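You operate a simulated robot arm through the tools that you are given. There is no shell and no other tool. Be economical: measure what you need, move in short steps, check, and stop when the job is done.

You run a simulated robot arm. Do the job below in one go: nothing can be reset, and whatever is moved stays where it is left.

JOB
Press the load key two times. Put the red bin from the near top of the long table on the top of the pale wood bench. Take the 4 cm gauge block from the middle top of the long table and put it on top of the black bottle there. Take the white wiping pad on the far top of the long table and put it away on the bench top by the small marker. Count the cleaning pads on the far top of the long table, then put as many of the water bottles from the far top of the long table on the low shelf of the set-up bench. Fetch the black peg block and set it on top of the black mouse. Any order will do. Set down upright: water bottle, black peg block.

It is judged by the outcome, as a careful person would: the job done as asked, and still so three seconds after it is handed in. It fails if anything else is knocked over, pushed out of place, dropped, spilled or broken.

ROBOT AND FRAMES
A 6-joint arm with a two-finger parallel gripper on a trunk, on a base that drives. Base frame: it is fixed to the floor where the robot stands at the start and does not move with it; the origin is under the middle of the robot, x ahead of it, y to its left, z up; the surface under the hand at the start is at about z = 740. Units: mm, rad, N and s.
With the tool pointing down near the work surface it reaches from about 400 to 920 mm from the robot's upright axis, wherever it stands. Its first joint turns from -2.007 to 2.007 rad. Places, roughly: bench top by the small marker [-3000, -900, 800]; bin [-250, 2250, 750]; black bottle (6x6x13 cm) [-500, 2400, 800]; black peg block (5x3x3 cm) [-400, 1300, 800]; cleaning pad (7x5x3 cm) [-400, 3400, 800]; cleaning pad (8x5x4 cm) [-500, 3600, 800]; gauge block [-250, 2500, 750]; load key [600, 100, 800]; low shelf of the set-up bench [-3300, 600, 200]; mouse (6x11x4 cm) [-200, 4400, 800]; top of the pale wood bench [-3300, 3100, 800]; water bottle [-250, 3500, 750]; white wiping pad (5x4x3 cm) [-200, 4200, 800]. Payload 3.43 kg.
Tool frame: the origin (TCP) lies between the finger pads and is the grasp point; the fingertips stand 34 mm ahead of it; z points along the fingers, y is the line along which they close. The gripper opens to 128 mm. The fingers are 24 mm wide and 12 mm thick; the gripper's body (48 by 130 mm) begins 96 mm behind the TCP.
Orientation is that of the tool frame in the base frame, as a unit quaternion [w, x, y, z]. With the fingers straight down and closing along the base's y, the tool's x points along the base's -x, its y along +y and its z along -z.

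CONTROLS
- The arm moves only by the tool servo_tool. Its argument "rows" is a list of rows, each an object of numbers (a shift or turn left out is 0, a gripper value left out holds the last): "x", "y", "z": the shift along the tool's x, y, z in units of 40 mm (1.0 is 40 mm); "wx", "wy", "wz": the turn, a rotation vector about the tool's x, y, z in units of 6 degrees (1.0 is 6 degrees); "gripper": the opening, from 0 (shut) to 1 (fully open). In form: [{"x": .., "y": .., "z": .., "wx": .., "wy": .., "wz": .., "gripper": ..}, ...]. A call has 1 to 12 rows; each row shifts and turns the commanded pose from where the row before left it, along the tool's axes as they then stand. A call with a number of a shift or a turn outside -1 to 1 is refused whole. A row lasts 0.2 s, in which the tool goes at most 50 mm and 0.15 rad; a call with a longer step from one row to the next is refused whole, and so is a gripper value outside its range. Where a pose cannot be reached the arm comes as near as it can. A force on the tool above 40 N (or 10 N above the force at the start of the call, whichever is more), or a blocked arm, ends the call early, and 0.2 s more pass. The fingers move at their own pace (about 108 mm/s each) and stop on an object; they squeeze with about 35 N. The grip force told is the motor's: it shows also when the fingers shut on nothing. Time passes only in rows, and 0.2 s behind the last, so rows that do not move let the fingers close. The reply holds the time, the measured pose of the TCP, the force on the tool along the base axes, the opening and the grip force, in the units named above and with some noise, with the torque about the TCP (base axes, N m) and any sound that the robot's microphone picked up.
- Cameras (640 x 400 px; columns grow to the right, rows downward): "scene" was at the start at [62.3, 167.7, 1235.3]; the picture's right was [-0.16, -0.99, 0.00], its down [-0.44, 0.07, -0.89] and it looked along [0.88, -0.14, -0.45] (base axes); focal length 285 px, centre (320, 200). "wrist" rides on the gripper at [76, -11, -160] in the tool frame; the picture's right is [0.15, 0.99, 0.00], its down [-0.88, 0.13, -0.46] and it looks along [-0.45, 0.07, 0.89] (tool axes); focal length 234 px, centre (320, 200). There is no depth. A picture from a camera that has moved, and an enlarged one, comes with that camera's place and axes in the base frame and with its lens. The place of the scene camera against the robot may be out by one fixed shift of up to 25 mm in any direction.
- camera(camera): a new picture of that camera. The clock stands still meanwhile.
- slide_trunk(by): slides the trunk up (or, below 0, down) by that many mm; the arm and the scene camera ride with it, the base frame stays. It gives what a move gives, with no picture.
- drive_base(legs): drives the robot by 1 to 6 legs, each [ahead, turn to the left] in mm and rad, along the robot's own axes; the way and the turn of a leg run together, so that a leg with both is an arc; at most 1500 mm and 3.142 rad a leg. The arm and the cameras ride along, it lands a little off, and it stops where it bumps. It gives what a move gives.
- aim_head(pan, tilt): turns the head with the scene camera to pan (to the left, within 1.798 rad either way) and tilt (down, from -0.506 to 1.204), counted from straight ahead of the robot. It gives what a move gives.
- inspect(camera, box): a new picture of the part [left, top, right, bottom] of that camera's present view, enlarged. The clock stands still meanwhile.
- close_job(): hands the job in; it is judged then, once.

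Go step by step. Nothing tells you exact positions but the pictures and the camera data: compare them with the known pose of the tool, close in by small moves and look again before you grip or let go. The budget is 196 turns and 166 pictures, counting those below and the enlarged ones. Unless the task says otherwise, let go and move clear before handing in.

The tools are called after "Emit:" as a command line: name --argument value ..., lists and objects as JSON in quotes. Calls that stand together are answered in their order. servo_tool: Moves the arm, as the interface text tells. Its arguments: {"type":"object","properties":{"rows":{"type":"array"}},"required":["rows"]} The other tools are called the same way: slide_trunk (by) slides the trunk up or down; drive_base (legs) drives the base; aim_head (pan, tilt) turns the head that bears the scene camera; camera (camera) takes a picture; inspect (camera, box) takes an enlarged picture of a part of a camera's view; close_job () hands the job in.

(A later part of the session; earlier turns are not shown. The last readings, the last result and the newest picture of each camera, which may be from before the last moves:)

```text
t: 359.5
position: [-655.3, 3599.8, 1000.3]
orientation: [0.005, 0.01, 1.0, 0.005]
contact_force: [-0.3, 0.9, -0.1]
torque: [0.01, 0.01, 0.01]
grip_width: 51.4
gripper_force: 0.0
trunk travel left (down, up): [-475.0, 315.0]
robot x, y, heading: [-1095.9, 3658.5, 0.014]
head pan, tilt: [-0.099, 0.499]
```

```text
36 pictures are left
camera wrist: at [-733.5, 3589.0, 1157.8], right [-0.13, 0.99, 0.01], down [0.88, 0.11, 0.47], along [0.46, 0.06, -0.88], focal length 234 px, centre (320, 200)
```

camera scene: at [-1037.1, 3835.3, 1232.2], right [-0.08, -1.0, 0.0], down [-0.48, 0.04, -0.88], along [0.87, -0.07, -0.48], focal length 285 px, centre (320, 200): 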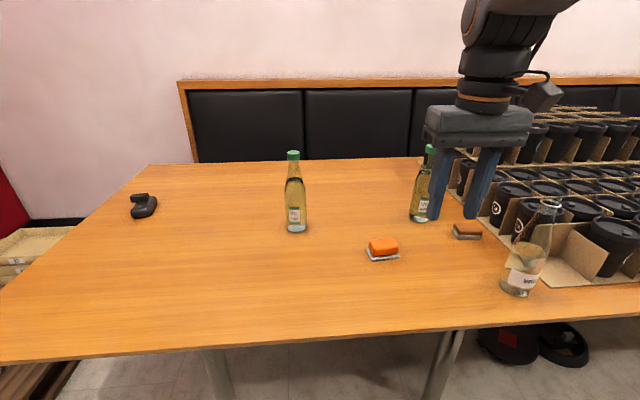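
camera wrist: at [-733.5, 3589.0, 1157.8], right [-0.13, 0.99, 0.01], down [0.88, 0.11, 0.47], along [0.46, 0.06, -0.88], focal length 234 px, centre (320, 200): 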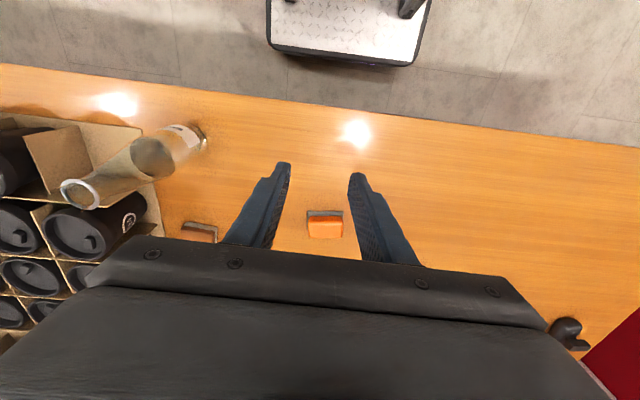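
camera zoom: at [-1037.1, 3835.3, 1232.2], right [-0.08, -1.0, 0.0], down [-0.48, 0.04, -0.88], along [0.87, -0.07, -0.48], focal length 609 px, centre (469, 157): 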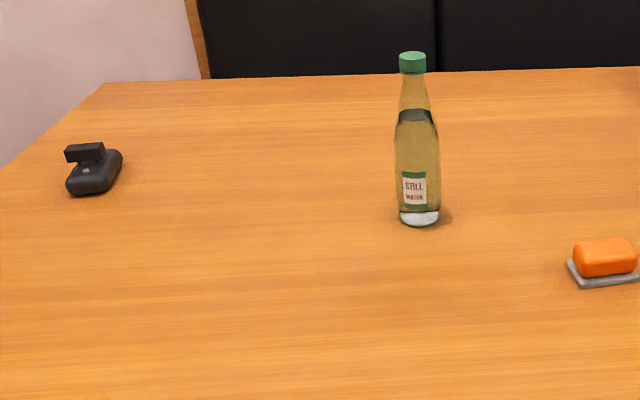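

Two cleaning pads (orange, brown) → two bottles. I choose the two capped STILL WATER bottles: A ≈ (-350, 3871), B ≈ (-319, 3479). For the low shelf I need a sideways grasp, so I pitch the hand 75° outward in front of A.

Emit:
servo_tool --rows '[{"x": -0.63, "y": 0.946}, {"x": -0.63, "y": 0.946}, {"x": -0.63, "y": 0.946}, {"x": -0.63, "y": 0.946}, {"x": -0.63, "y": 0.946}, {"x": -0.63, "y": 0.946}, {"wz": -0.96}, {"wz": -0.96}, {"wz": -0.95}, {"wy": -1}, {"wy": -1}, {"wy": -1}]'

Emit:
servo_tool --rows '[{"wy": -1, "gripper": 0.78}, {"wy": -1}, {"wy": -1}, {"wy": -1}, {"wy": -1}, {"wy": -1}, {"wy": -1}, {"wy": -1}, {"wy": -1}, {"wy": -0.5}, {}]'

Emit:
camera --camera "wrist"

```text
t: 362.1
position: [-499.0, 3823.5, 1002.7]
orientation: [0.162, -0.137, 0.977, 0.025]
contact_force: [-1.3, -0.7, -0.6]
torque: [0.0, 0.02, 0.03]
grip_width: 51.5
gripper_force: 0.1
trunk travel left (down, up): [-475.0, 315.0]
robot x, y, heading: [-1099.3, 3662.1, 0.012]
head pan, tilt: [-0.099, 0.499]
```

```text
t: 364.5
position: [-500.6, 3828.1, 1002.4]
orientation: [0.58, -0.113, 0.801, 0.091]
contact_force: [0.5, 0.5, -0.9]
torque: [-0.02, -0.02, 0.0]
grip_width: 99.6
gripper_force: 0.1
out of reach, approached as far as the arm can: row 6
trunk travel left (down, up): [-475.0, 315.0]
robot x, y, heading: [-1096.8, 3662.9, 0.014]
head pan, tilt: [-0.099, 0.499]
```

```text
35 pictures are left
camera wrist: at [-665.8, 3766.7, 979.5], right [-0.33, 0.94, -0.12], down [-0.19, 0.06, 0.98], along [0.93, 0.35, 0.15], focal length 234 px, centre (320, 200)
```

wrist: 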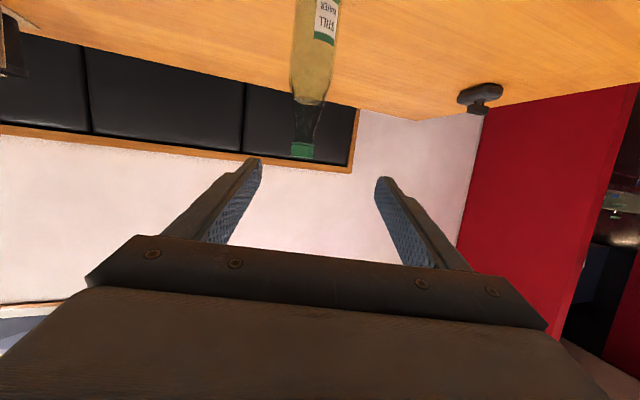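

The hand points at bottle A, which is ~20 mm to the right of my axis. I shift, lower to z≈872 and look.

Emit:
servo_tool --rows '[{"x": 0.77, "y": -0.13, "z": 0.25}, {"x": 0.77, "y": -0.13, "z": 0.25}, {"x": 0.77, "y": -0.13, "z": 0.25}, {"x": 0.77, "y": -0.13, "z": 0.25}, {}]'

Emit:
camera --camera "wrist"

```text
t: 365.7
position: [-474.6, 3815.2, 875.6]
orientation: [0.58, -0.114, 0.802, 0.092]
contact_force: [0.4, -0.1, -0.3]
torque: [0.03, 0.01, 0.0]
grip_width: 100.0
gripper_force: 0.1
out of reach, approached as far as the arm can: row 1, 2, 3
trunk travel left (down, up): [-475.0, 315.0]
robot x, y, heading: [-1099.3, 3661.0, 0.013]
head pan, tilt: [-0.099, 0.499]
```

```text
34 pictures are left
camera wrist: at [-639.6, 3754.6, 853.3], right [-0.33, 0.94, -0.12], down [-0.19, 0.06, 0.98], along [0.93, 0.35, 0.15], focal length 234 px, centre (320, 200)
```

wrist: 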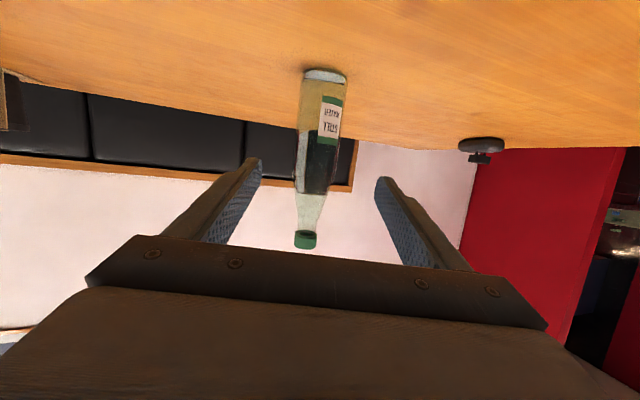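

Bottle A is centred between the fingers, ~135 mm ahead. I advance horizontally.

Emit:
servo_tool --rows '[{"x": -0.26, "y": -0.02, "z": 0.8}, {"x": -0.26, "y": -0.02, "z": 0.8}, {"x": -0.26, "y": -0.02, "z": 0.8}, {"x": -0.26, "y": -0.02, "z": 0.78}, {}]'

Emit:
camera --camera "wrist"

```text
t: 366.9
position: [-346.2, 3850.3, 876.8]
orientation: [0.58, -0.114, 0.801, 0.093]
contact_force: [-1.0, -0.4, 0.1]
torque: [-0.01, -0.02, 0.02]
grip_width: 99.9
gripper_force: 0.1
trunk travel left (down, up): [-475.0, 315.0]
robot x, y, heading: [-1098.8, 3661.9, 0.014]
head pan, tilt: [-0.099, 0.499]
```

```text
33 pictures are left
camera wrist: at [-511.3, 3789.7, 853.5], right [-0.33, 0.94, -0.12], down [-0.19, 0.06, 0.98], along [0.93, 0.35, 0.15], focal length 234 px, centre (320, 200)
```

wrist: 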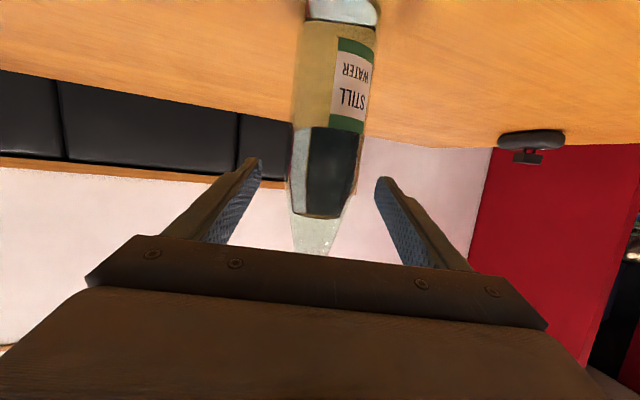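

Emit:
servo_tool --rows '[{"x": -0.09, "z": 0.28}, {"gripper": 0.6}, {"gripper": 0.4}, {"gripper": 0.2}, {"gripper": 0}, {}, {}]'

Emit:
servo_tool --rows '[{"x": -0.12, "z": -0.04}, {"x": -0.35, "z": -0.11}, {"x": -0.7, "z": -0.23}, {}]'

Emit:
camera --camera "scene"

```text
t: 368.5
position: [-334.4, 3854.4, 876.5]
orientation: [0.581, -0.113, 0.801, 0.092]
contact_force: [3.0, 0.1, 0.0]
torque: [0.12, -0.25, -0.08]
grip_width: 61.8
gripper_force: 34.5
trunk travel left (down, up): [-475.0, 315.0]
robot x, y, heading: [-1093.0, 3659.9, 0.017]
head pan, tilt: [-0.099, 0.499]
```

```text
t: 369.5
position: [-334.6, 3853.1, 925.9]
orientation: [0.579, -0.113, 0.802, 0.092]
contact_force: [-0.3, 0.4, -9.2]
torque: [-0.03, 0.06, -0.04]
grip_width: 61.4
gripper_force: 34.4
trunk travel left (down, up): [-475.0, 315.0]
robot x, y, heading: [-1099.7, 3665.1, 0.015]
head pan, tilt: [-0.099, 0.499]
```

```text
32 pictures are left
camera scene: at [-1036.6, 3835.5, 1232.1], right [-0.08, -1.0, 0.0], down [-0.48, 0.04, -0.88], along [0.87, -0.07, -0.48], focal length 285 px, centre (320, 200)
```

scene: 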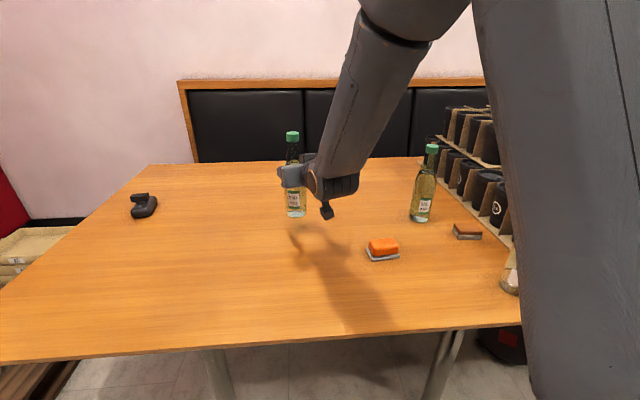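

Bottle A is lifted (≈0.9 kg, upright). I draw it back, back off from the table and drive to the set-up bench.

Emit:
servo_tool --rows '[{"z": -0.5}, {"z": -0.9}, {"z": -0.9}, {"z": -0.9}, {}]'

Emit:
drive_base --legs '[[-450, 0], [0, -1.842], [1500, 0], [1500, 0], [158, 0], [0, -1.315]]'

Emit:
aim_head --pan -0.1 --tilt 0.6

Emit:
camera --camera "scene"

```text
t: 370.7
position: [-451.8, 3819.5, 966.9]
orientation: [0.579, -0.113, 0.802, 0.092]
contact_force: [0.3, 0.6, -7.9]
torque: [-0.01, 0.09, 0.01]
grip_width: 61.6
gripper_force: 35.3
trunk travel left (down, up): [-475.0, 315.0]
robot x, y, heading: [-1096.1, 3659.3, 0.014]
head pan, tilt: [-0.099, 0.499]
```

```text
t: 396.2
position: [-3070.7, 496.6, 965.1]
orientation: [0.075, 0.805, 0.09, -0.582]
contact_force: [2.5, -1.4, -3.3]
torque: [-0.18, -0.12, -0.14]
grip_width: 35.3
gripper_force: 34.7
trunk travel left (down, up): [-475.0, 315.0]
robot x, y, heading: [-2414.8, 620.1, 3.101]
head pan, tilt: [-0.099, 0.499]
```

```text
t: 396.9
position: [-3069.5, 497.9, 966.9]
orientation: [0.075, 0.805, 0.09, -0.582]
contact_force: [5.5, -2.1, -4.1]
torque: [-0.25, -0.25, -0.23]
grip_width: 34.5
gripper_force: 35.2
trunk travel left (down, up): [-475.0, 315.0]
robot x, y, heading: [-2415.0, 615.8, 3.103]
head pan, tilt: [-0.099, 0.6]
```

```text
31 pictures are left
camera scene: at [-2489.0, 420.7, 1223.1], right [0.14, 0.99, 0.0], down [0.56, -0.08, -0.83], along [-0.82, 0.12, -0.56], focal length 285 px, centre (320, 200)
```

scene: 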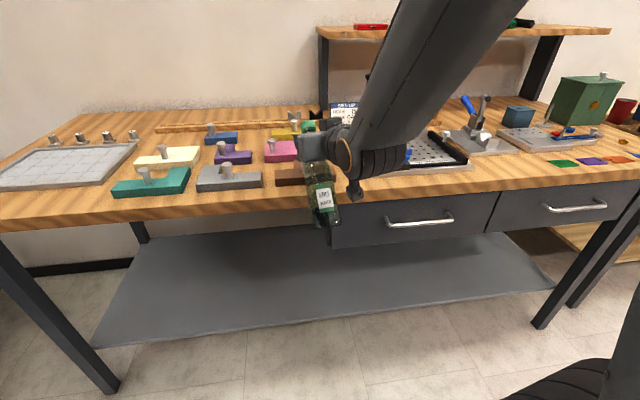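

The bottle seems to have touched the bench edge and slipped in the grip (now 34 mm wide). I look closely.

Emit:
inspect --camera "scene" --box '[270, 110, 410, 250]'

Emit:
camera --camera "wrist"

```text
2.86 times, centred on (340, 180) of scene
camera zoom: at [-2489.0, 420.7, 1223.1], right [0.14, 0.99, 0.0], down [0.56, -0.08, -0.83], along [-0.82, 0.12, -0.56], focal length 815 px, centre (263, 257)
```

zoom: 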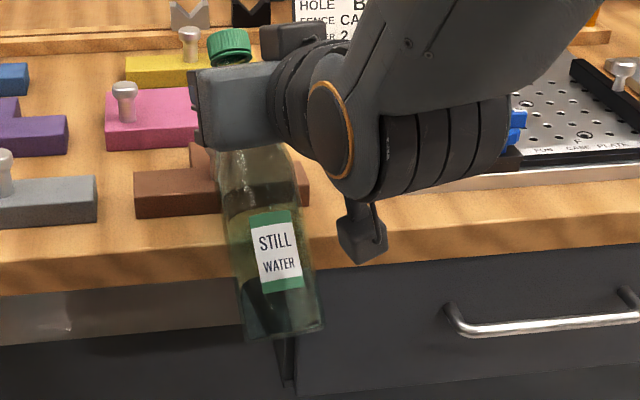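

```text
29 pictures are left
camera wrist: at [-2902.3, 548.5, 943.1], right [0.27, -0.95, -0.12], down [0.18, -0.07, 0.98], along [-0.94, -0.29, 0.15], focal length 234 px, centre (320, 200)
```

wrist: 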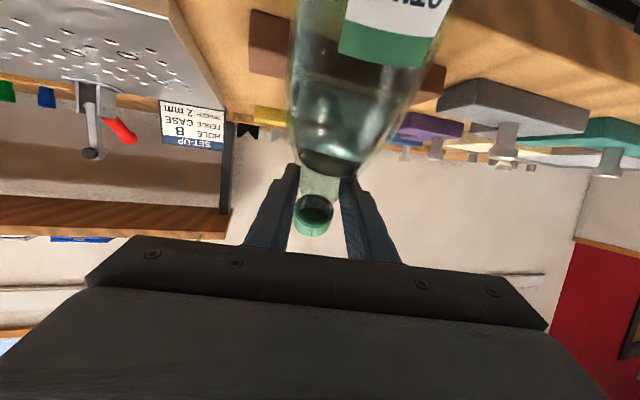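

The bottle slid to its neck and leans on the bench edge; it's still held under the cap. I back away gently 170 mm.

Emit:
drive_base --legs '[[-170, 0]]'

Emit:
camera --camera "scene"

Emit:
camera --camera "wrist"

```text
t: 398.3
position: [-2902.2, 491.6, 965.8]
orientation: [0.075, 0.804, 0.09, -0.583]
contact_force: [-0.6, 0.8, -8.8]
torque: [-0.15, 0.52, -0.03]
grip_width: 31.0
gripper_force: 34.8
trunk travel left (down, up): [-475.0, 315.0]
robot x, y, heading: [-2246.5, 605.8, 3.091]
head pan, tilt: [-0.099, 0.6]
```

```text
28 pictures are left
camera scene: at [-2320.1, 413.3, 1223.1], right [0.14, 0.99, 0.0], down [0.56, -0.08, -0.82], along [-0.82, 0.12, -0.57], focal length 285 px, centre (320, 200)
```

scene: 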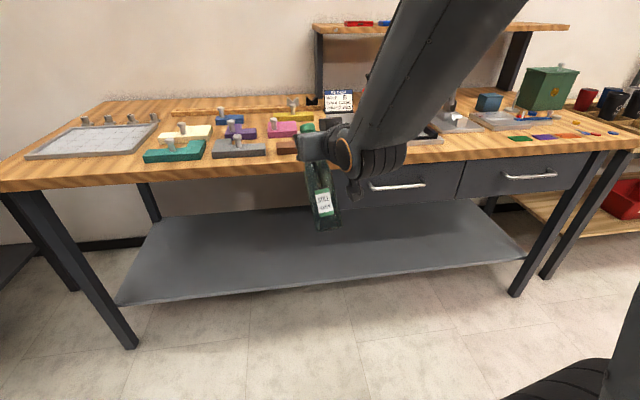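

```text
27 pictures are left
camera wrist: at [-2733.5, 541.5, 943.2], right [0.27, -0.95, -0.12], down [0.18, -0.07, 0.98], along [-0.94, -0.29, 0.15], focal length 234 px, centre (320, 200)
```

wrist: 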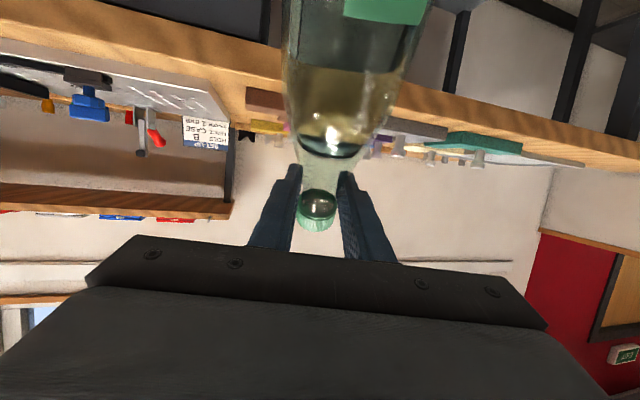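

The bottle now hangs by its neck, tilted with its bottom toward me (CG ~60 mm inward). I pitch the hand up 30° to bring it upright and use torque and picture to check.

Emit:
servo_tool --rows '[{"wy": -0.8}, {"wy": -0.8}, {"wy": -0.8}, {"wy": -0.8}, {"wy": -0.8}, {"wy": -0.8}, {}]'

Emit:
camera --camera "scene"

```text
t: 399.9
position: [-2901.3, 490.3, 967.7]
orientation: [-0.095, -0.634, -0.068, 0.765]
contact_force: [-0.1, 0.2, -8.8]
torque: [-0.01, 0.09, -0.02]
grip_width: 31.1
gripper_force: 34.8
trunk travel left (down, up): [-475.0, 315.0]
robot x, y, heading: [-2249.1, 608.6, 3.097]
head pan, tilt: [-0.099, 0.6]
```

```text
26 pictures are left
camera scene: at [-2320.0, 413.3, 1223.1], right [0.14, 0.99, 0.0], down [0.56, -0.08, -0.82], along [-0.82, 0.12, -0.57], focal length 285 px, centre (320, 200)
```

scene: 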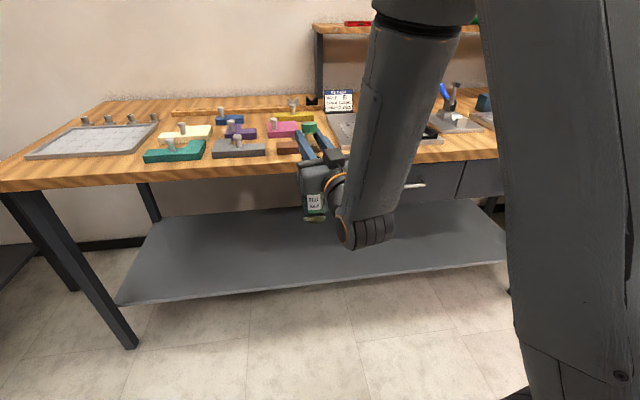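

Nearly upright now (CG offset 10 mm). I add 4° and lower the trunk fully to look under the bench.

Emit:
servo_tool --rows '[{"wy": -0.6}, {}]'

Emit:
slide_trunk --by -440

Emit:
camera --camera "scene"

```text
t: 400.5
position: [-2901.0, 492.4, 967.0]
orientation: [-0.097, -0.611, -0.065, 0.783]
contact_force: [1.4, 0.3, -8.4]
torque: [0.01, 0.04, 0.02]
grip_width: 31.0
gripper_force: 35.2
trunk travel left (down, up): [-475.0, 315.0]
robot x, y, heading: [-2251.9, 606.8, 3.098]
head pan, tilt: [-0.099, 0.6]
```

```text
refused: -440 is not a number from -400 to 400
```

```text
25 pictures are left
camera scene: at [-2320.1, 413.3, 1223.1], right [0.14, 0.99, 0.0], down [0.56, -0.08, -0.82], along [-0.82, 0.12, -0.57], focal length 285 px, centre (320, 200)
```

scene: 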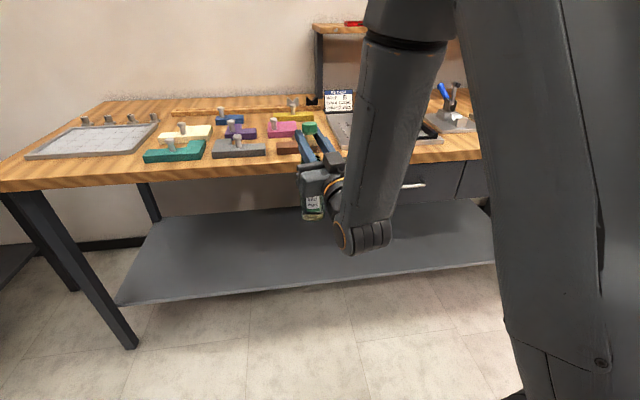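

Emit:
slide_trunk --by -400

Emit:
aim_head --pan -0.1 --tilt 0.35

Emit:
camera --camera "scene"

```text
t: 404.4
position: [-2989.7, 494.4, 565.7]
orientation: [-0.097, -0.61, -0.066, 0.784]
contact_force: [-0.2, 0.3, -8.3]
torque: [0.03, 0.03, -0.01]
grip_width: 30.7
gripper_force: 35.1
trunk travel left (down, up): [-75.0, 715.0]
robot x, y, heading: [-2246.0, 608.0, 3.097]
head pan, tilt: [-0.099, 0.6]
```

```text
t: 405.1
position: [-2989.3, 494.8, 565.5]
orientation: [-0.097, -0.61, -0.065, 0.784]
contact_force: [-0.7, 0.0, -8.8]
torque: [0.0, 0.04, 0.03]
grip_width: 30.9
gripper_force: 34.6
trunk travel left (down, up): [-75.0, 715.0]
robot x, y, heading: [-2245.4, 609.5, 3.095]
head pan, tilt: [-0.099, 0.351]
```

```text
24 pictures are left
camera scene: at [-2435.9, 419.0, 845.7], right [0.14, 0.99, 0.0], down [0.34, -0.05, -0.94], along [-0.93, 0.14, -0.34], focal length 285 px, centre (320, 200)
```

scene: 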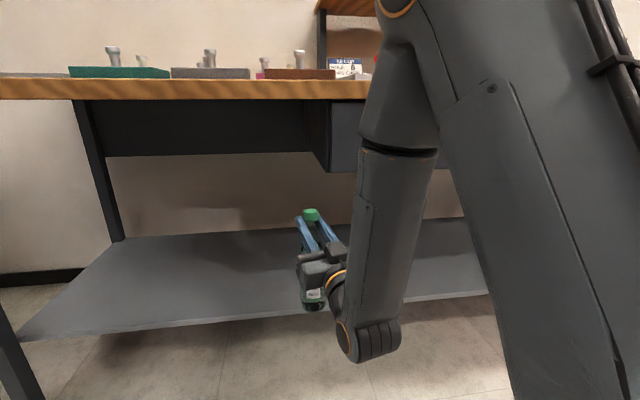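

The trunk slants forward; TCP is now at x≈-2989. The shelf front edge is about x≈-3097, z≈270. I reach the bottle in under the bench, ~165 mm further, well above the shelf.

Emit:
servo_tool --rows '[{"x": 0.206, "z": 0.8}, {"x": 0.206, "z": 0.8}, {"x": 0.206, "z": 0.8}, {"x": 0.206, "z": 0.8}, {"x": 0.206, "z": 0.8}, {}]'

Emit:
camera --camera "scene"

```text
t: 406.5
position: [-3149.7, 456.8, 565.9]
orientation: [-0.096, -0.61, -0.065, 0.784]
contact_force: [0.3, -0.6, -7.9]
torque: [0.02, 0.06, -0.01]
grip_width: 30.8
gripper_force: 34.5
trunk travel left (down, up): [-75.0, 715.0]
robot x, y, heading: [-2246.3, 610.0, 3.091]
head pan, tilt: [-0.099, 0.351]
```

```text
23 pictures are left
camera scene: at [-2436.0, 419.0, 845.8], right [0.14, 0.99, 0.0], down [0.34, -0.05, -0.94], along [-0.93, 0.14, -0.34], focal length 285 px, centre (320, 200)
```

scene: 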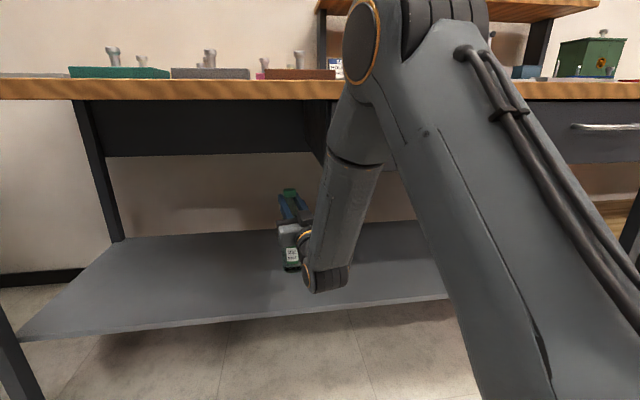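

Emit:
servo_tool --rows '[{"x": 0.53, "z": 0.08}, {"x": 0.53, "z": 0.08}, {"x": 0.53, "z": 0.08}, {}]'

Emit:
inspect --camera "scene" --box '[230, 180, 390, 340]'

```text
t: 407.5
position: [-3172.4, 449.1, 506.6]
orientation: [-0.097, -0.61, -0.065, 0.783]
contact_force: [0.1, 0.0, -9.2]
torque: [-0.01, 0.03, 0.01]
grip_width: 30.9
gripper_force: 34.9
trunk travel left (down, up): [-75.0, 715.0]
robot x, y, heading: [-2244.4, 607.9, 3.095]
head pan, tilt: [-0.099, 0.351]
```

```text
2.50 times, centred on (310, 260) of scene
camera zoom: at [-2436.0, 419.0, 845.8], right [0.14, 0.99, 0.0], down [0.34, -0.05, -0.94], along [-0.93, 0.14, -0.34], focal length 713 px, centre (345, 50)
```

zoom: 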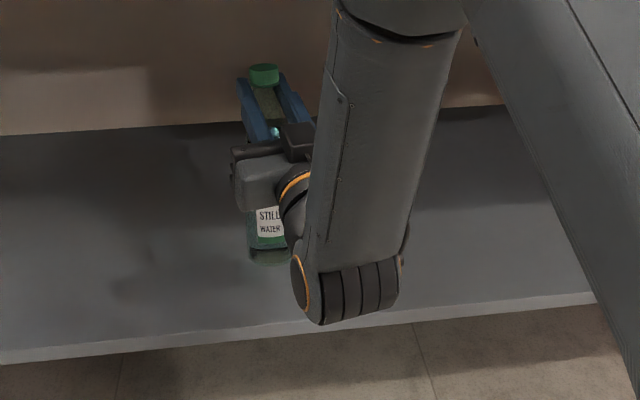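

The bottle hangs upright above the shelf. I lower it in small steps until it touches.

Emit:
servo_tool --rows '[{"x": 0.24, "z": -0.062}, {"x": 0.2, "z": -0.05}, {"x": 0.12, "z": -0.03}]'

Emit:
servo_tool --rows '[{"x": 0.12, "z": -0.03}, {"x": 0.12, "z": -0.03}]'

Emit:
servo_tool --rows '[{"x": 0.12, "z": -0.03}, {"x": 0.12, "z": -0.03}]'

```text
t: 408.3
position: [-3174.2, 448.5, 483.8]
orientation: [-0.097, -0.611, -0.066, 0.783]
contact_force: [1.6, -0.3, -7.6]
torque: [0.03, 0.06, 0.01]
grip_width: 30.7
gripper_force: 35.4
trunk travel left (down, up): [-75.0, 715.0]
robot x, y, heading: [-2245.4, 608.0, 3.094]
head pan, tilt: [-0.099, 0.351]
```

```text
t: 408.9
position: [-3173.4, 449.5, 473.2]
orientation: [-0.097, -0.61, -0.066, 0.783]
contact_force: [0.0, -0.2, -8.2]
torque: [0.01, 0.06, 0.02]
grip_width: 31.1
gripper_force: 34.9
trunk travel left (down, up): [-75.0, 715.0]
robot x, y, heading: [-2248.8, 610.7, 3.098]
head pan, tilt: [-0.099, 0.351]
```

```text
t: 409.5
position: [-3175.2, 450.1, 463.9]
orientation: [-0.097, -0.611, -0.065, 0.783]
contact_force: [-0.6, 0.0, -9.2]
torque: [-0.01, 0.02, 0.01]
grip_width: 30.9
gripper_force: 34.8
trunk travel left (down, up): [-75.0, 715.0]
robot x, y, heading: [-2250.4, 608.8, 3.095]
head pan, tilt: [-0.099, 0.351]
```

Emit:
servo_tool --rows '[{"x": 0.12, "z": -0.03}, {"x": 0.12, "z": -0.03}, {"x": 0.1, "z": -0.026}]'

Emit:
inspect --camera "scene" --box '[230, 180, 390, 340]'

```text
t: 410.3
position: [-3174.7, 447.6, 449.2]
orientation: [-0.097, -0.61, -0.066, 0.784]
contact_force: [0.2, 0.3, -8.2]
torque: [-0.02, 0.01, -0.02]
grip_width: 30.6
gripper_force: 34.9
trunk travel left (down, up): [-75.0, 715.0]
robot x, y, heading: [-2248.7, 608.7, 3.092]
head pan, tilt: [-0.099, 0.351]
```

```text
2.50 times, centred on (310, 260) of scene
camera zoom: at [-2436.0, 419.0, 845.8], right [0.14, 0.99, 0.0], down [0.34, -0.05, -0.94], along [-0.93, 0.14, -0.34], focal length 713 px, centre (345, 50)
```

zoom: 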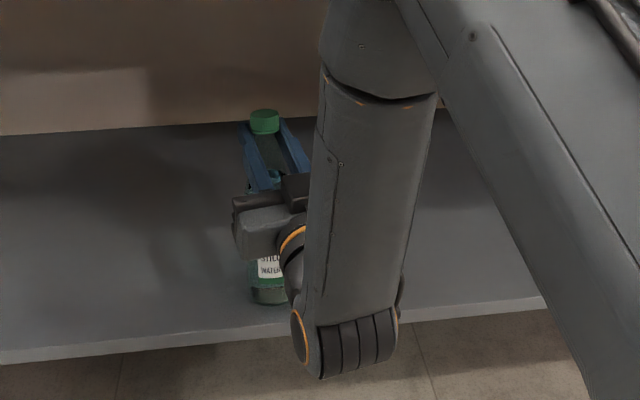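

Emit:
servo_tool --rows '[{"x": 0.1, "z": 0.35}, {"x": 0.1, "z": 0.3}, {"x": 0.12, "z": -0.03}]'

Emit:
servo_tool --rows '[{"x": 0.12, "z": -0.03}, {"x": 0.12, "z": -0.03}]'

Emit:
servo_tool --rows '[{"x": 0.12, "z": -0.03}, {"x": 0.12, "z": -0.03}]'

```text
t: 411.1
position: [-3201.1, 442.9, 443.9]
orientation: [-0.097, -0.611, -0.065, 0.783]
contact_force: [-0.6, 0.8, -8.6]
torque: [-0.01, 0.04, -0.03]
grip_width: 30.9
gripper_force: 35.0
trunk travel left (down, up): [-75.0, 715.0]
robot x, y, heading: [-2246.2, 610.2, 3.097]
head pan, tilt: [-0.099, 0.351]
```

```text
t: 411.7
position: [-3200.4, 441.4, 442.1]
orientation: [-0.098, -0.604, -0.065, 0.788]
contact_force: [3.0, 1.0, 36.4]
torque: [-0.02, 0.31, -0.02]
grip_width: 31.0
gripper_force: 35.0
trunk travel left (down, up): [-75.0, 715.0]
robot x, y, heading: [-2245.5, 607.1, 3.099]
head pan, tilt: [-0.099, 0.351]
```

```text
t: 412.2
position: [-3201.3, 441.7, 434.8]
orientation: [-0.097, -0.604, -0.064, 0.788]
contact_force: [0.7, 0.7, 10.1]
torque: [0.03, 0.24, 0.03]
grip_width: 34.1
gripper_force: 35.4
trunk travel left (down, up): [-75.0, 715.0]
robot x, y, heading: [-2247.1, 611.8, 3.094]
head pan, tilt: [-0.099, 0.351]
stopped in row 2: the force on the tool passed its limit at 47 N (the readings are from after the stop); the commanded pose is now the measured one
```

Bottle A stands on the shelf. I ease, open, and check before withdrawing.

Emit:
servo_tool --rows '[{"x": -0.05, "z": 0.013}, {"gripper": 0.32}, {"gripper": 0.4}, {"gripper": 0.55}, {}, {}]'

Emit:
camera --camera "wrist"

```text
t: 413.6
position: [-3201.3, 441.9, 434.5]
orientation: [-0.098, -0.606, -0.065, 0.786]
contact_force: [1.1, -1.1, -0.4]
torque: [0.02, 0.0, 0.0]
grip_width: 70.6
gripper_force: 0.1
trunk travel left (down, up): [-75.0, 715.0]
robot x, y, heading: [-2247.1, 613.2, 3.098]
head pan, tilt: [-0.099, 0.351]
```

```text
20 pictures are left
camera wrist: at [-3072.3, 481.9, 319.3], right [0.19, -0.97, -0.13], down [0.68, 0.04, 0.74], along [-0.71, -0.23, 0.67], focal length 234 px, centre (320, 200)
```

wrist: 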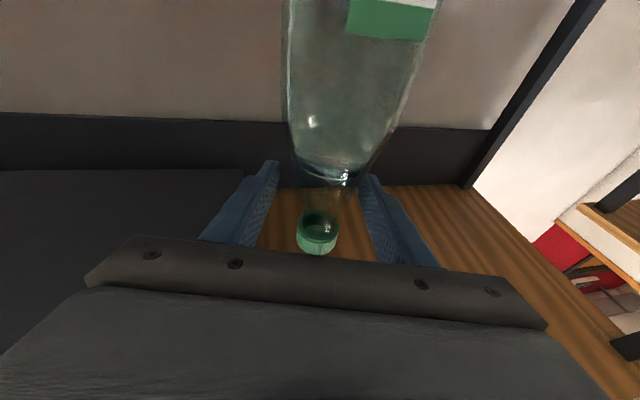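

Emit:
servo_tool --rows '[{"x": -0.1, "z": -0.4}, {"x": -0.2, "z": -0.8}, {"x": -0.2, "z": -0.8}, {"x": -0.2, "z": -0.8}, {"x": -0.2, "z": -0.8}, {"x": -0.2, "z": -0.8}, {}]'

Emit:
inspect --camera "scene" --box '[180, 140, 400, 340]'

```text
t: 415.2
position: [-3024.6, 483.4, 432.2]
orientation: [-0.097, -0.605, -0.065, 0.787]
contact_force: [0.7, -0.3, -0.2]
torque: [-0.01, -0.03, 0.01]
grip_width: 70.5
gripper_force: 0.0
trunk travel left (down, up): [-75.0, 715.0]
robot x, y, heading: [-2247.8, 609.8, 3.092]
head pan, tilt: [-0.099, 0.351]
```

```text
2.00 times, centred on (290, 240) of scene
camera zoom: at [-2435.7, 419.0, 845.9], right [0.14, 0.99, 0.0], down [0.34, -0.05, -0.94], along [-0.93, 0.14, -0.34], focal length 571 px, centre (380, 120)
```

zoom: 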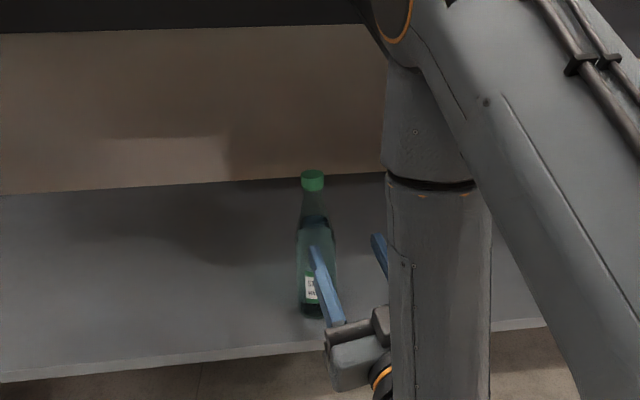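

Bottle A stands upright on the low shelf. I retract the hand from under the bench, pull out, raise the trunk and go back for bottle B.

Emit:
servo_tool --rows '[{"x": -0.25, "z": -0.8}, {"x": -0.25, "z": -0.8}, {"x": -0.25, "z": -0.8}, {"x": -0.25, "z": -0.8}, {}]'

Emit:
drive_base --legs '[[100, 0], [0, -1.52], [900, 0]]'

Emit:
slide_trunk --by 400

```text
t: 416.4
position: [-2962.4, 498.9, 472.0]
orientation: [-0.097, -0.609, -0.065, 0.785]
contact_force: [0.2, 0.3, 0.0]
torque: [0.0, 0.0, 0.0]
grip_width: 70.1
gripper_force: 0.0
out of reach, approached as far as the arm can: row 2, 3, 4
trunk travel left (down, up): [-75.0, 715.0]
robot x, y, heading: [-2246.1, 608.0, 3.091]
head pan, tilt: [-0.099, 0.351]
```

```text
t: 425.7
position: [-2492.4, 2226.5, 472.2]
orientation: [0.472, -0.485, 0.373, 0.635]
contact_force: [0.0, -0.6, -0.1]
torque: [-0.01, 0.01, 0.0]
grip_width: 70.4
gripper_force: 0.0
trunk travel left (down, up): [-75.0, 715.0]
robot x, y, heading: [-2346.3, 1519.9, 1.575]
head pan, tilt: [-0.099, 0.351]
```

```text
t: 429.5
position: [-2490.7, 2225.5, 872.3]
orientation: [0.471, -0.485, 0.373, 0.635]
contact_force: [-0.6, 0.4, -0.4]
torque: [0.0, 0.02, 0.0]
grip_width: 70.6
gripper_force: 0.0
trunk travel left (down, up): [-475.0, 315.0]
robot x, y, heading: [-2346.5, 1519.6, 1.577]
head pan, tilt: [-0.099, 0.351]
```

Emit:
drive_base --legs '[[0, -0.399], [1500, 0], [719, 0], [0, -1.178]]'

Emit:
servo_tool --rows '[{"x": -0.9, "z": 0.2}, {"x": -0.9, "z": 0.2}, {"wy": 1}, {"wy": 1}, {"wy": 1}, {"wy": 1}, {"wy": 1}, {"wz": 0.8, "gripper": 0.78}, {"wz": 0.8}, {"wz": 0.8}, {"wz": 0.8}, {}]'

```text
t: 444.6
position: [-784.3, 3714.1, 871.8]
orientation: [0.783, -0.079, 0.607, 0.115]
contact_force: [0.4, -0.2, 1.0]
torque: [-0.01, -0.01, 0.02]
grip_width: 70.2
gripper_force: 0.1
trunk travel left (down, up): [-475.0, 315.0]
robot x, y, heading: [-1495.6, 3570.1, -0.001]
head pan, tilt: [-0.099, 0.351]
```

```text
t: 447.2
position: [-786.9, 3714.3, 945.9]
orientation: [0.576, 0.027, 0.795, 0.19]
contact_force: [0.5, 0.7, -0.2]
torque: [0.01, 0.0, 0.0]
grip_width: 99.7
gripper_force: 0.0
trunk travel left (down, up): [-475.0, 315.0]
robot x, y, heading: [-1494.0, 3568.2, 0.0]
head pan, tilt: [-0.099, 0.351]
```

I rolled the hand by mistake; I undo that, yaw properly toward bottle B and set the pre-grasp line (y≈3500).

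Emit:
servo_tool --rows '[{"wz": -0.8}, {"wz": -0.8}, {"wz": -0.8}, {"wz": -0.8}, {"wx": 0.95, "wz": 0.31}, {"wx": 0.95, "wz": 0.31}, {"wx": 0.95, "wz": 0.31}, {"wx": 0.95, "wz": 0.31}, {}]'

Emit:
servo_tool --rows '[{"x": 0.295, "y": -0.925, "z": -0.1}, {"x": 0.295, "y": -0.925, "z": -0.1}, {"x": 0.295, "y": -0.925, "z": -0.1}, {"x": 0.295, "y": -0.925, "z": -0.1}, {"x": 0.295, "y": -0.925, "z": -0.1}, {"x": 0.295, "y": -0.925, "z": -0.1}, {}]'

Emit:
camera --camera "wrist"

```text
t: 449.2
position: [-787.8, 3713.3, 946.0]
orientation: [0.601, 0.065, 0.796, -0.028]
contact_force: [0.1, 0.3, 0.0]
torque: [0.0, -0.02, -0.04]
grip_width: 99.8
gripper_force: 0.0
trunk travel left (down, up): [-475.0, 315.0]
robot x, y, heading: [-1493.6, 3573.1, -0.002]
head pan, tilt: [-0.099, 0.351]
```

```text
t: 450.8
position: [-851.8, 3498.3, 877.0]
orientation: [0.601, 0.066, 0.796, -0.028]
contact_force: [0.1, -1.0, 0.7]
torque: [-0.01, 0.02, 0.0]
grip_width: 99.6
gripper_force: 0.1
out of reach, approached as far as the arm can: row 6
trunk travel left (down, up): [-475.0, 315.0]
robot x, y, heading: [-1500.3, 3573.5, 0.002]
head pan, tilt: [-0.099, 0.351]
```

```text
18 pictures are left
camera wrist: at [-1026.4, 3512.4, 847.0], right [0.1, 0.99, -0.11], down [-0.18, 0.12, 0.98], along [0.98, -0.07, 0.19], focal length 234 px, centre (320, 200)
```

wrist: 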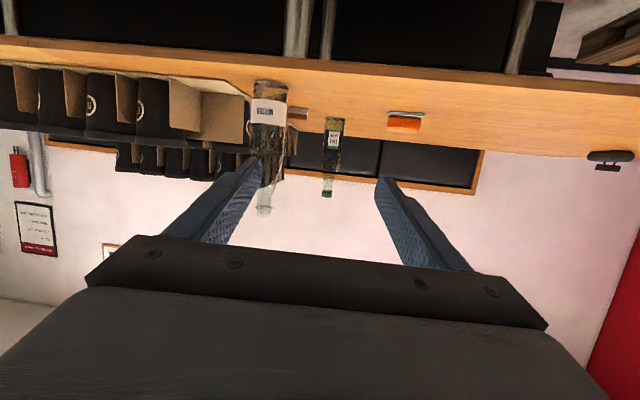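

B is in line; the open WATER bottle stands ~17 mm beside my path, so I shift 14 mm north first, then drive forward.

Emit:
servo_tool --rows '[{"y": 0.35, "gripper": 0.72}, {}]'

Emit:
drive_base --legs '[[385, 0]]'

Emit:
camera --camera "wrist"

```text
t: 451.4
position: [-848.7, 3513.5, 878.4]
orientation: [0.601, 0.065, 0.796, -0.028]
contact_force: [0.1, 0.1, -1.2]
torque: [-0.01, -0.01, 0.0]
grip_width: 92.3
gripper_force: 0.2
trunk travel left (down, up): [-475.0, 315.0]
robot x, y, heading: [-1496.1, 3568.1, 0.001]
head pan, tilt: [-0.099, 0.351]
```

```text
t: 453.9
position: [-458.2, 3515.9, 877.5]
orientation: [0.602, 0.065, 0.796, -0.028]
contact_force: [0.5, -0.2, -0.5]
torque: [-0.01, -0.03, 0.0]
grip_width: 92.1
gripper_force: 0.1
trunk travel left (down, up): [-475.0, 315.0]
robot x, y, heading: [-1102.7, 3571.4, 0.007]
head pan, tilt: [-0.099, 0.351]
```

```text
17 pictures are left
camera wrist: at [-634.2, 3529.4, 847.5], right [0.09, 0.99, -0.11], down [-0.18, 0.12, 0.98], along [0.98, -0.07, 0.19], focal length 234 px, centre (320, 200)
```

wrist: 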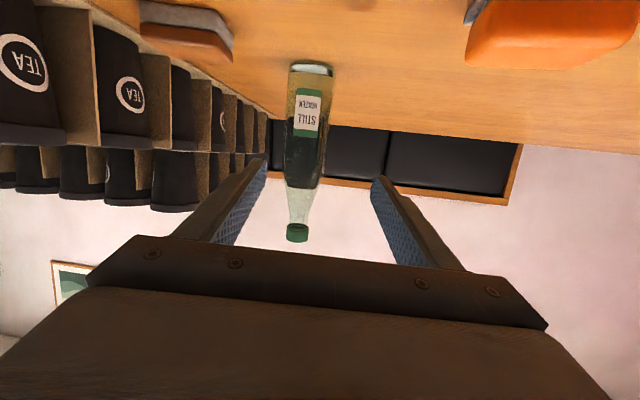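

B is ~195 mm ahead and 23 mm to the right of the axis. I correct and advance partway.

Emit:
servo_tool --rows '[{"y": -0.57}, {"x": -0.24, "z": 0.84}, {"x": -0.24, "z": 0.84}, {"x": -0.24, "z": 0.84}, {"x": -0.2, "z": 0.72}, {}]'

Emit:
camera --camera "wrist"

```text
t: 455.3
position: [-327.4, 3475.9, 877.5]
orientation: [0.601, 0.064, 0.796, -0.027]
contact_force: [-0.1, -0.3, 0.4]
torque: [0.02, 0.0, 0.0]
grip_width: 92.2
gripper_force: 0.0
trunk travel left (down, up): [-475.0, 315.0]
robot x, y, heading: [-1104.2, 3571.2, 0.007]
head pan, tilt: [-0.099, 0.351]
```

```text
16 pictures are left
camera wrist: at [-502.6, 3489.3, 846.5], right [0.09, 0.99, -0.11], down [-0.18, 0.12, 0.98], along [0.98, -0.07, 0.19], focal length 234 px, centre (320, 200)
```

wrist: 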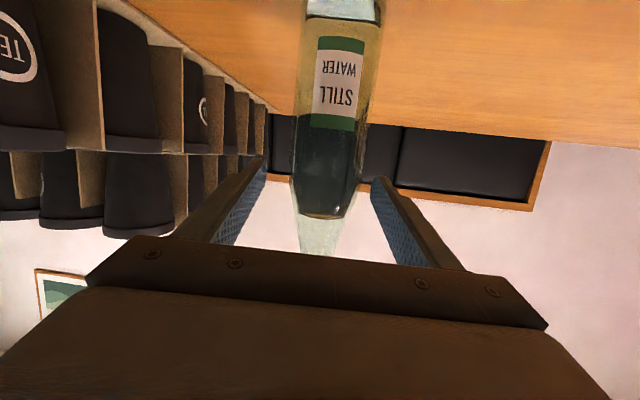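

B is now right between the fingers. I nudge 8 mm and close, then lift.

Emit:
servo_tool --rows '[{"y": 0.15}, {"x": -0.05, "z": 0.2}, {"gripper": 0.55}, {"gripper": 0.4}, {"gripper": 0.2}, {"gripper": 0}, {}, {}]'

Emit:
servo_tool --rows '[{"x": -0.12, "z": -0.03}, {"x": -0.35, "z": -0.1}, {"x": -0.7, "z": -0.2}, {"x": -0.7, "z": -0.2}, {}]'

Emit:
inspect --camera "scene" --box '[300, 100, 540, 280]'

```text
t: 457.1
position: [-319.4, 3480.2, 876.4]
orientation: [0.602, 0.063, 0.795, -0.026]
contact_force: [2.2, -3.7, 3.2]
torque: [-0.15, -0.4, -0.12]
grip_width: 61.7
gripper_force: 35.6
trunk travel left (down, up): [-475.0, 315.0]
robot x, y, heading: [-1106.0, 3572.1, 0.009]
head pan, tilt: [-0.099, 0.351]
```

```text
t: 458.3
position: [-319.0, 3477.2, 953.6]
orientation: [0.6, 0.065, 0.797, -0.028]
contact_force: [0.4, -0.4, -8.4]
torque: [0.01, 0.08, 0.02]
grip_width: 61.6
gripper_force: 35.2
trunk travel left (down, up): [-475.0, 315.0]
robot x, y, heading: [-1101.7, 3570.6, 0.007]
head pan, tilt: [-0.099, 0.351]
```

```text
2.22 times, centred on (420, 190) of scene
camera zoom: at [-1039.7, 3745.2, 1245.8], right [-0.09, -1.0, 0.0], down [-0.34, 0.03, -0.94], along [0.93, -0.09, -0.34], focal length 634 px, centre (98, 222)
```

zoom: 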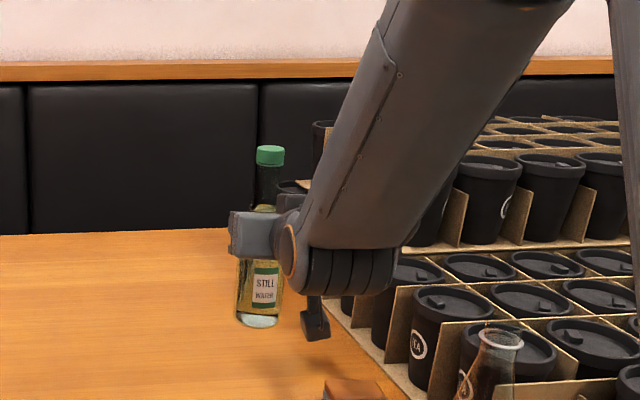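

B is held upright. I move it clear north of the open bottle, retract, and drive by a safer route: west first, then south along x≈-2350.

Emit:
servo_tool --rows '[{"y": 0.6}, {"y": 0.6}, {"z": -0.6}, {"z": -0.9}, {"z": -0.9}, {"z": -0.9}, {"z": -0.3}, {}]'

Emit:
drive_base --legs '[[-450, 0], [0, -1.981], [1500, 0], [531, 0], [0, 0.403], [1485, 0]]'

Emit:
slide_trunk --by -400

Emit:
slide_trunk --by -70

```text
t: 460.1
position: [-451.6, 3541.9, 995.8]
orientation: [0.602, 0.065, 0.796, -0.028]
contact_force: [0.2, 0.1, -7.8]
torque: [0.02, 0.13, -0.02]
grip_width: 61.7
gripper_force: 35.6
trunk travel left (down, up): [-475.0, 315.0]
robot x, y, heading: [-1101.6, 3570.2, 0.007]
head pan, tilt: [-0.099, 0.351]
```

```text
t: 485.3
position: [-2307.2, -463.8, 995.2]
orientation: [0.407, 0.607, 0.519, -0.444]
contact_force: [0.5, -0.6, -8.2]
torque: [0.15, -0.06, 0.02]
grip_width: 61.5
gripper_force: 34.8
trunk travel left (down, up): [-475.0, 315.0]
robot x, y, heading: [-2278.6, 186.9, -1.566]
head pan, tilt: [-0.099, 0.351]
```

```text
t: 489.2
position: [-2307.3, -551.1, 593.9]
orientation: [0.407, 0.607, 0.519, -0.444]
contact_force: [0.1, -0.6, -7.4]
torque: [0.12, -0.01, 0.0]
grip_width: 61.8
gripper_force: 35.2
trunk travel left (down, up): [-75.0, 715.0]
robot x, y, heading: [-2279.0, 186.0, -1.563]
head pan, tilt: [-0.099, 0.351]
```

```text
t: 490.2
position: [-2307.0, -567.8, 524.5]
orientation: [0.406, 0.608, 0.518, -0.444]
contact_force: [-0.4, 1.0, -9.0]
torque: [0.09, 0.01, 0.04]
grip_width: 61.7
gripper_force: 35.3
trunk travel left (down, up): [-5.0, 785.0]
robot x, y, heading: [-2277.3, 192.3, -1.563]
head pan, tilt: [-0.099, 0.351]
```

The trunk is down; TCP z≈524, bottle upright. I lower the arm so the bottle's bottom is ~25 mm above shelf level, then turn to face the bench.

Emit:
servo_tool --rows '[{"x": 0.7, "z": 0.2}, {"x": 0.7, "z": 0.2}, {"x": 0.7, "z": 0.2}, {"x": 0.65, "z": 0.18}, {}]'

Emit:
drive_base --legs '[[0, -1.571]]'

Emit:
aim_head --pan 0.0 --tilt 0.4

Emit:
camera --camera "scene"

```text
t: 491.4
position: [-2301.6, -585.2, 413.9]
orientation: [0.405, 0.608, 0.519, -0.443]
contact_force: [0.3, -0.3, -8.0]
torque: [0.08, -0.01, -0.01]
grip_width: 61.7
gripper_force: 34.9
out of reach, approached as far as the arm can: row 1, 2, 3
trunk travel left (down, up): [-5.0, 785.0]
robot x, y, heading: [-2280.0, 189.6, -1.562]
head pan, tilt: [-0.099, 0.351]
```

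```text
t: 495.7
position: [-3054.6, 221.9, 413.7]
orientation: [-0.031, 0.797, -0.068, -0.6]
contact_force: [0.0, -0.6, -8.5]
torque: [-0.01, -0.14, -0.01]
grip_width: 61.9
gripper_force: 35.1
trunk travel left (down, up): [-5.0, 785.0]
robot x, y, heading: [-2280.6, 192.9, 3.135]
head pan, tilt: [-0.099, 0.351]
```

```text
t: 496.4
position: [-3054.8, 223.0, 413.5]
orientation: [-0.032, 0.797, -0.069, -0.6]
contact_force: [0.1, -0.7, -9.0]
torque: [-0.02, -0.16, 0.03]
grip_width: 61.7
gripper_force: 34.7
trunk travel left (down, up): [-5.0, 785.0]
robot x, y, heading: [-2277.3, 187.9, 3.135]
head pan, tilt: [0.0, 0.4]
```

```text
14 pictures are left
camera scene: at [-2480.0, -16.4, 771.3], right [0.01, 1.0, 0.0], down [0.39, 0.0, -0.92], along [-0.92, 0.01, -0.39], focal length 285 px, centre (320, 200)
```

scene: 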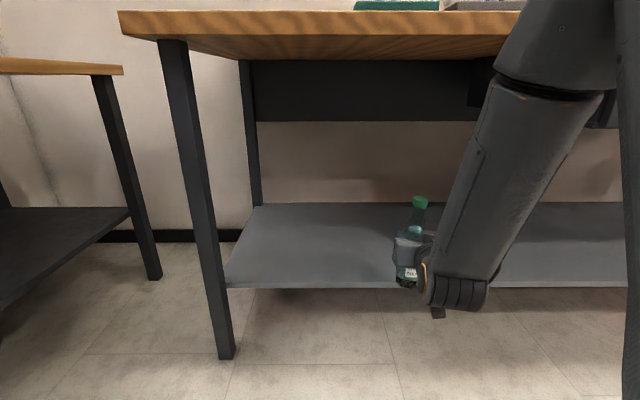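

I extend the bottle ~130 mm inward over the shelf.

Emit:
servo_tool --rows '[{"x": -0.225, "z": 0.78}, {"x": -0.225, "z": 0.78}, {"x": -0.225, "z": 0.78}, {"x": -0.225, "z": 0.78}, {}]'

Emit:
inspect --camera "scene" --box '[300, 150, 540, 320]'

```text
t: 497.6
position: [-3183.3, 241.9, 413.3]
orientation: [-0.031, 0.797, -0.069, -0.6]
contact_force: [-0.1, -0.3, -9.0]
torque: [-0.01, -0.14, 0.0]
grip_width: 61.6
gripper_force: 33.9
trunk travel left (down, up): [-5.0, 785.0]
robot x, y, heading: [-2278.6, 188.1, 3.136]
head pan, tilt: [0.0, 0.4]
```

```text
2.35 times, centred on (420, 235) of scene
camera zoom: at [-2480.0, -16.4, 771.3], right [0.01, 1.0, 0.0], down [0.39, 0.0, -0.92], along [-0.92, 0.0, -0.39], focal length 671 px, centre (85, 118)
```

zoom: 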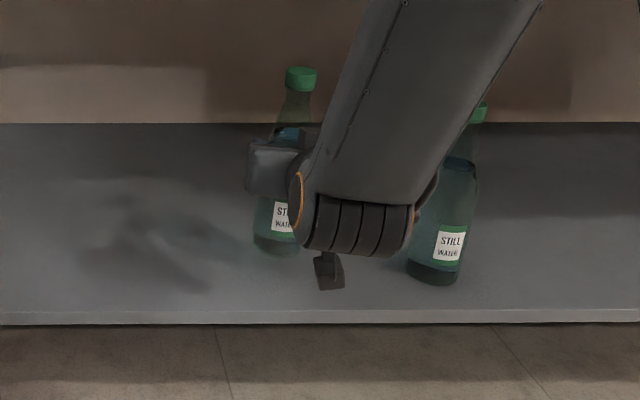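

Bottle A stands at right; B is over the shelf. I lower B slowly.

Emit:
servo_tool --rows '[{"x": 0.2, "z": 0.058}, {"x": 0.17, "z": 0.05}, {"x": 0.12, "z": 0.035}]'

Emit:
servo_tool --rows '[{"x": 0.1, "z": 0.029}, {"x": 0.1, "z": 0.029}]'

Emit:
servo_tool --rows '[{"x": 0.06, "z": 0.017}, {"x": 0.06, "z": 0.017}]'

```text
t: 498.4
position: [-3182.4, 241.3, 392.9]
orientation: [-0.031, 0.797, -0.069, -0.6]
contact_force: [0.8, -0.2, -7.7]
torque: [-0.02, -0.18, -0.01]
grip_width: 61.7
gripper_force: 34.8
trunk travel left (down, up): [-5.0, 785.0]
robot x, y, heading: [-2279.4, 190.3, 3.134]
head pan, tilt: [0.0, 0.4]
```

```text
t: 499.0
position: [-3183.4, 240.5, 385.3]
orientation: [-0.03, 0.797, -0.068, -0.6]
contact_force: [0.2, 0.1, -8.5]
torque: [-0.02, -0.13, 0.0]
grip_width: 61.6
gripper_force: 34.8
trunk travel left (down, up): [-5.0, 785.0]
robot x, y, heading: [-2278.6, 189.5, 3.134]
head pan, tilt: [0.0, 0.4]
```

```text
t: 499.6
position: [-3183.3, 242.2, 379.6]
orientation: [-0.031, 0.796, -0.069, -0.6]
contact_force: [-0.2, 0.2, -8.4]
torque: [-0.01, -0.14, -0.04]
grip_width: 61.5
gripper_force: 34.8
trunk travel left (down, up): [-5.0, 785.0]
robot x, y, heading: [-2280.0, 188.7, 3.135]
head pan, tilt: [0.0, 0.4]
```

Emit:
servo_tool --rows '[{"x": 0.06, "z": 0.017}, {"x": 0.06, "z": 0.017}]'

Emit:
servo_tool --rows '[{"x": 0.05, "z": 0.014}, {"x": 0.05, "z": 0.014}]'

```text
t: 500.2
position: [-3184.2, 239.9, 378.7]
orientation: [-0.03, 0.795, -0.068, -0.602]
contact_force: [5.6, 0.2, 11.0]
torque: [0.41, -0.56, -0.1]
grip_width: 61.7
gripper_force: 35.2
trunk travel left (down, up): [-5.0, 785.0]
robot x, y, heading: [-2279.9, 189.1, 3.137]
head pan, tilt: [0.0, 0.4]
```

```text
t: 500.8
position: [-3185.2, 239.7, 375.1]
orientation: [-0.03, 0.795, -0.067, -0.603]
contact_force: [-2.1, -4.4, 23.6]
torque: [0.32, 0.55, -0.01]
grip_width: 62.0
gripper_force: 34.7
trunk travel left (down, up): [-5.0, 785.0]
robot x, y, heading: [-2277.5, 188.9, 3.136]
head pan, tilt: [0.0, 0.4]
```

Contact with the shelf. I ease slightly, open, and check.

Emit:
servo_tool --rows '[{"x": -0.04, "z": -0.011}, {"gripper": 0.52}, {"gripper": 0.56}, {"gripper": 0.62}, {"gripper": 0.68}, {}, {}]'

Emit:
camera --camera "wrist"

```text
t: 502.4
position: [-3183.4, 240.7, 373.1]
orientation: [-0.031, 0.796, -0.069, -0.6]
contact_force: [0.2, -0.2, -0.1]
torque: [-0.02, 0.01, -0.03]
grip_width: 86.9
gripper_force: 0.0
trunk travel left (down, up): [-5.0, 785.0]
robot x, y, heading: [-2276.8, 191.2, 3.14]
head pan, tilt: [0.0, 0.4]
```

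```text
12 pictures are left
camera wrist: at [-3009.7, 225.0, 343.4], right [-0.1, -0.99, -0.11], down [0.18, -0.12, 0.98], along [-0.98, 0.08, 0.19], focal length 234 px, centre (320, 200)
```

wrist: 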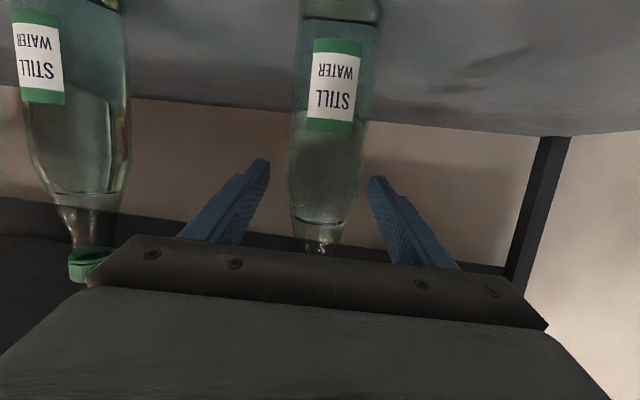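

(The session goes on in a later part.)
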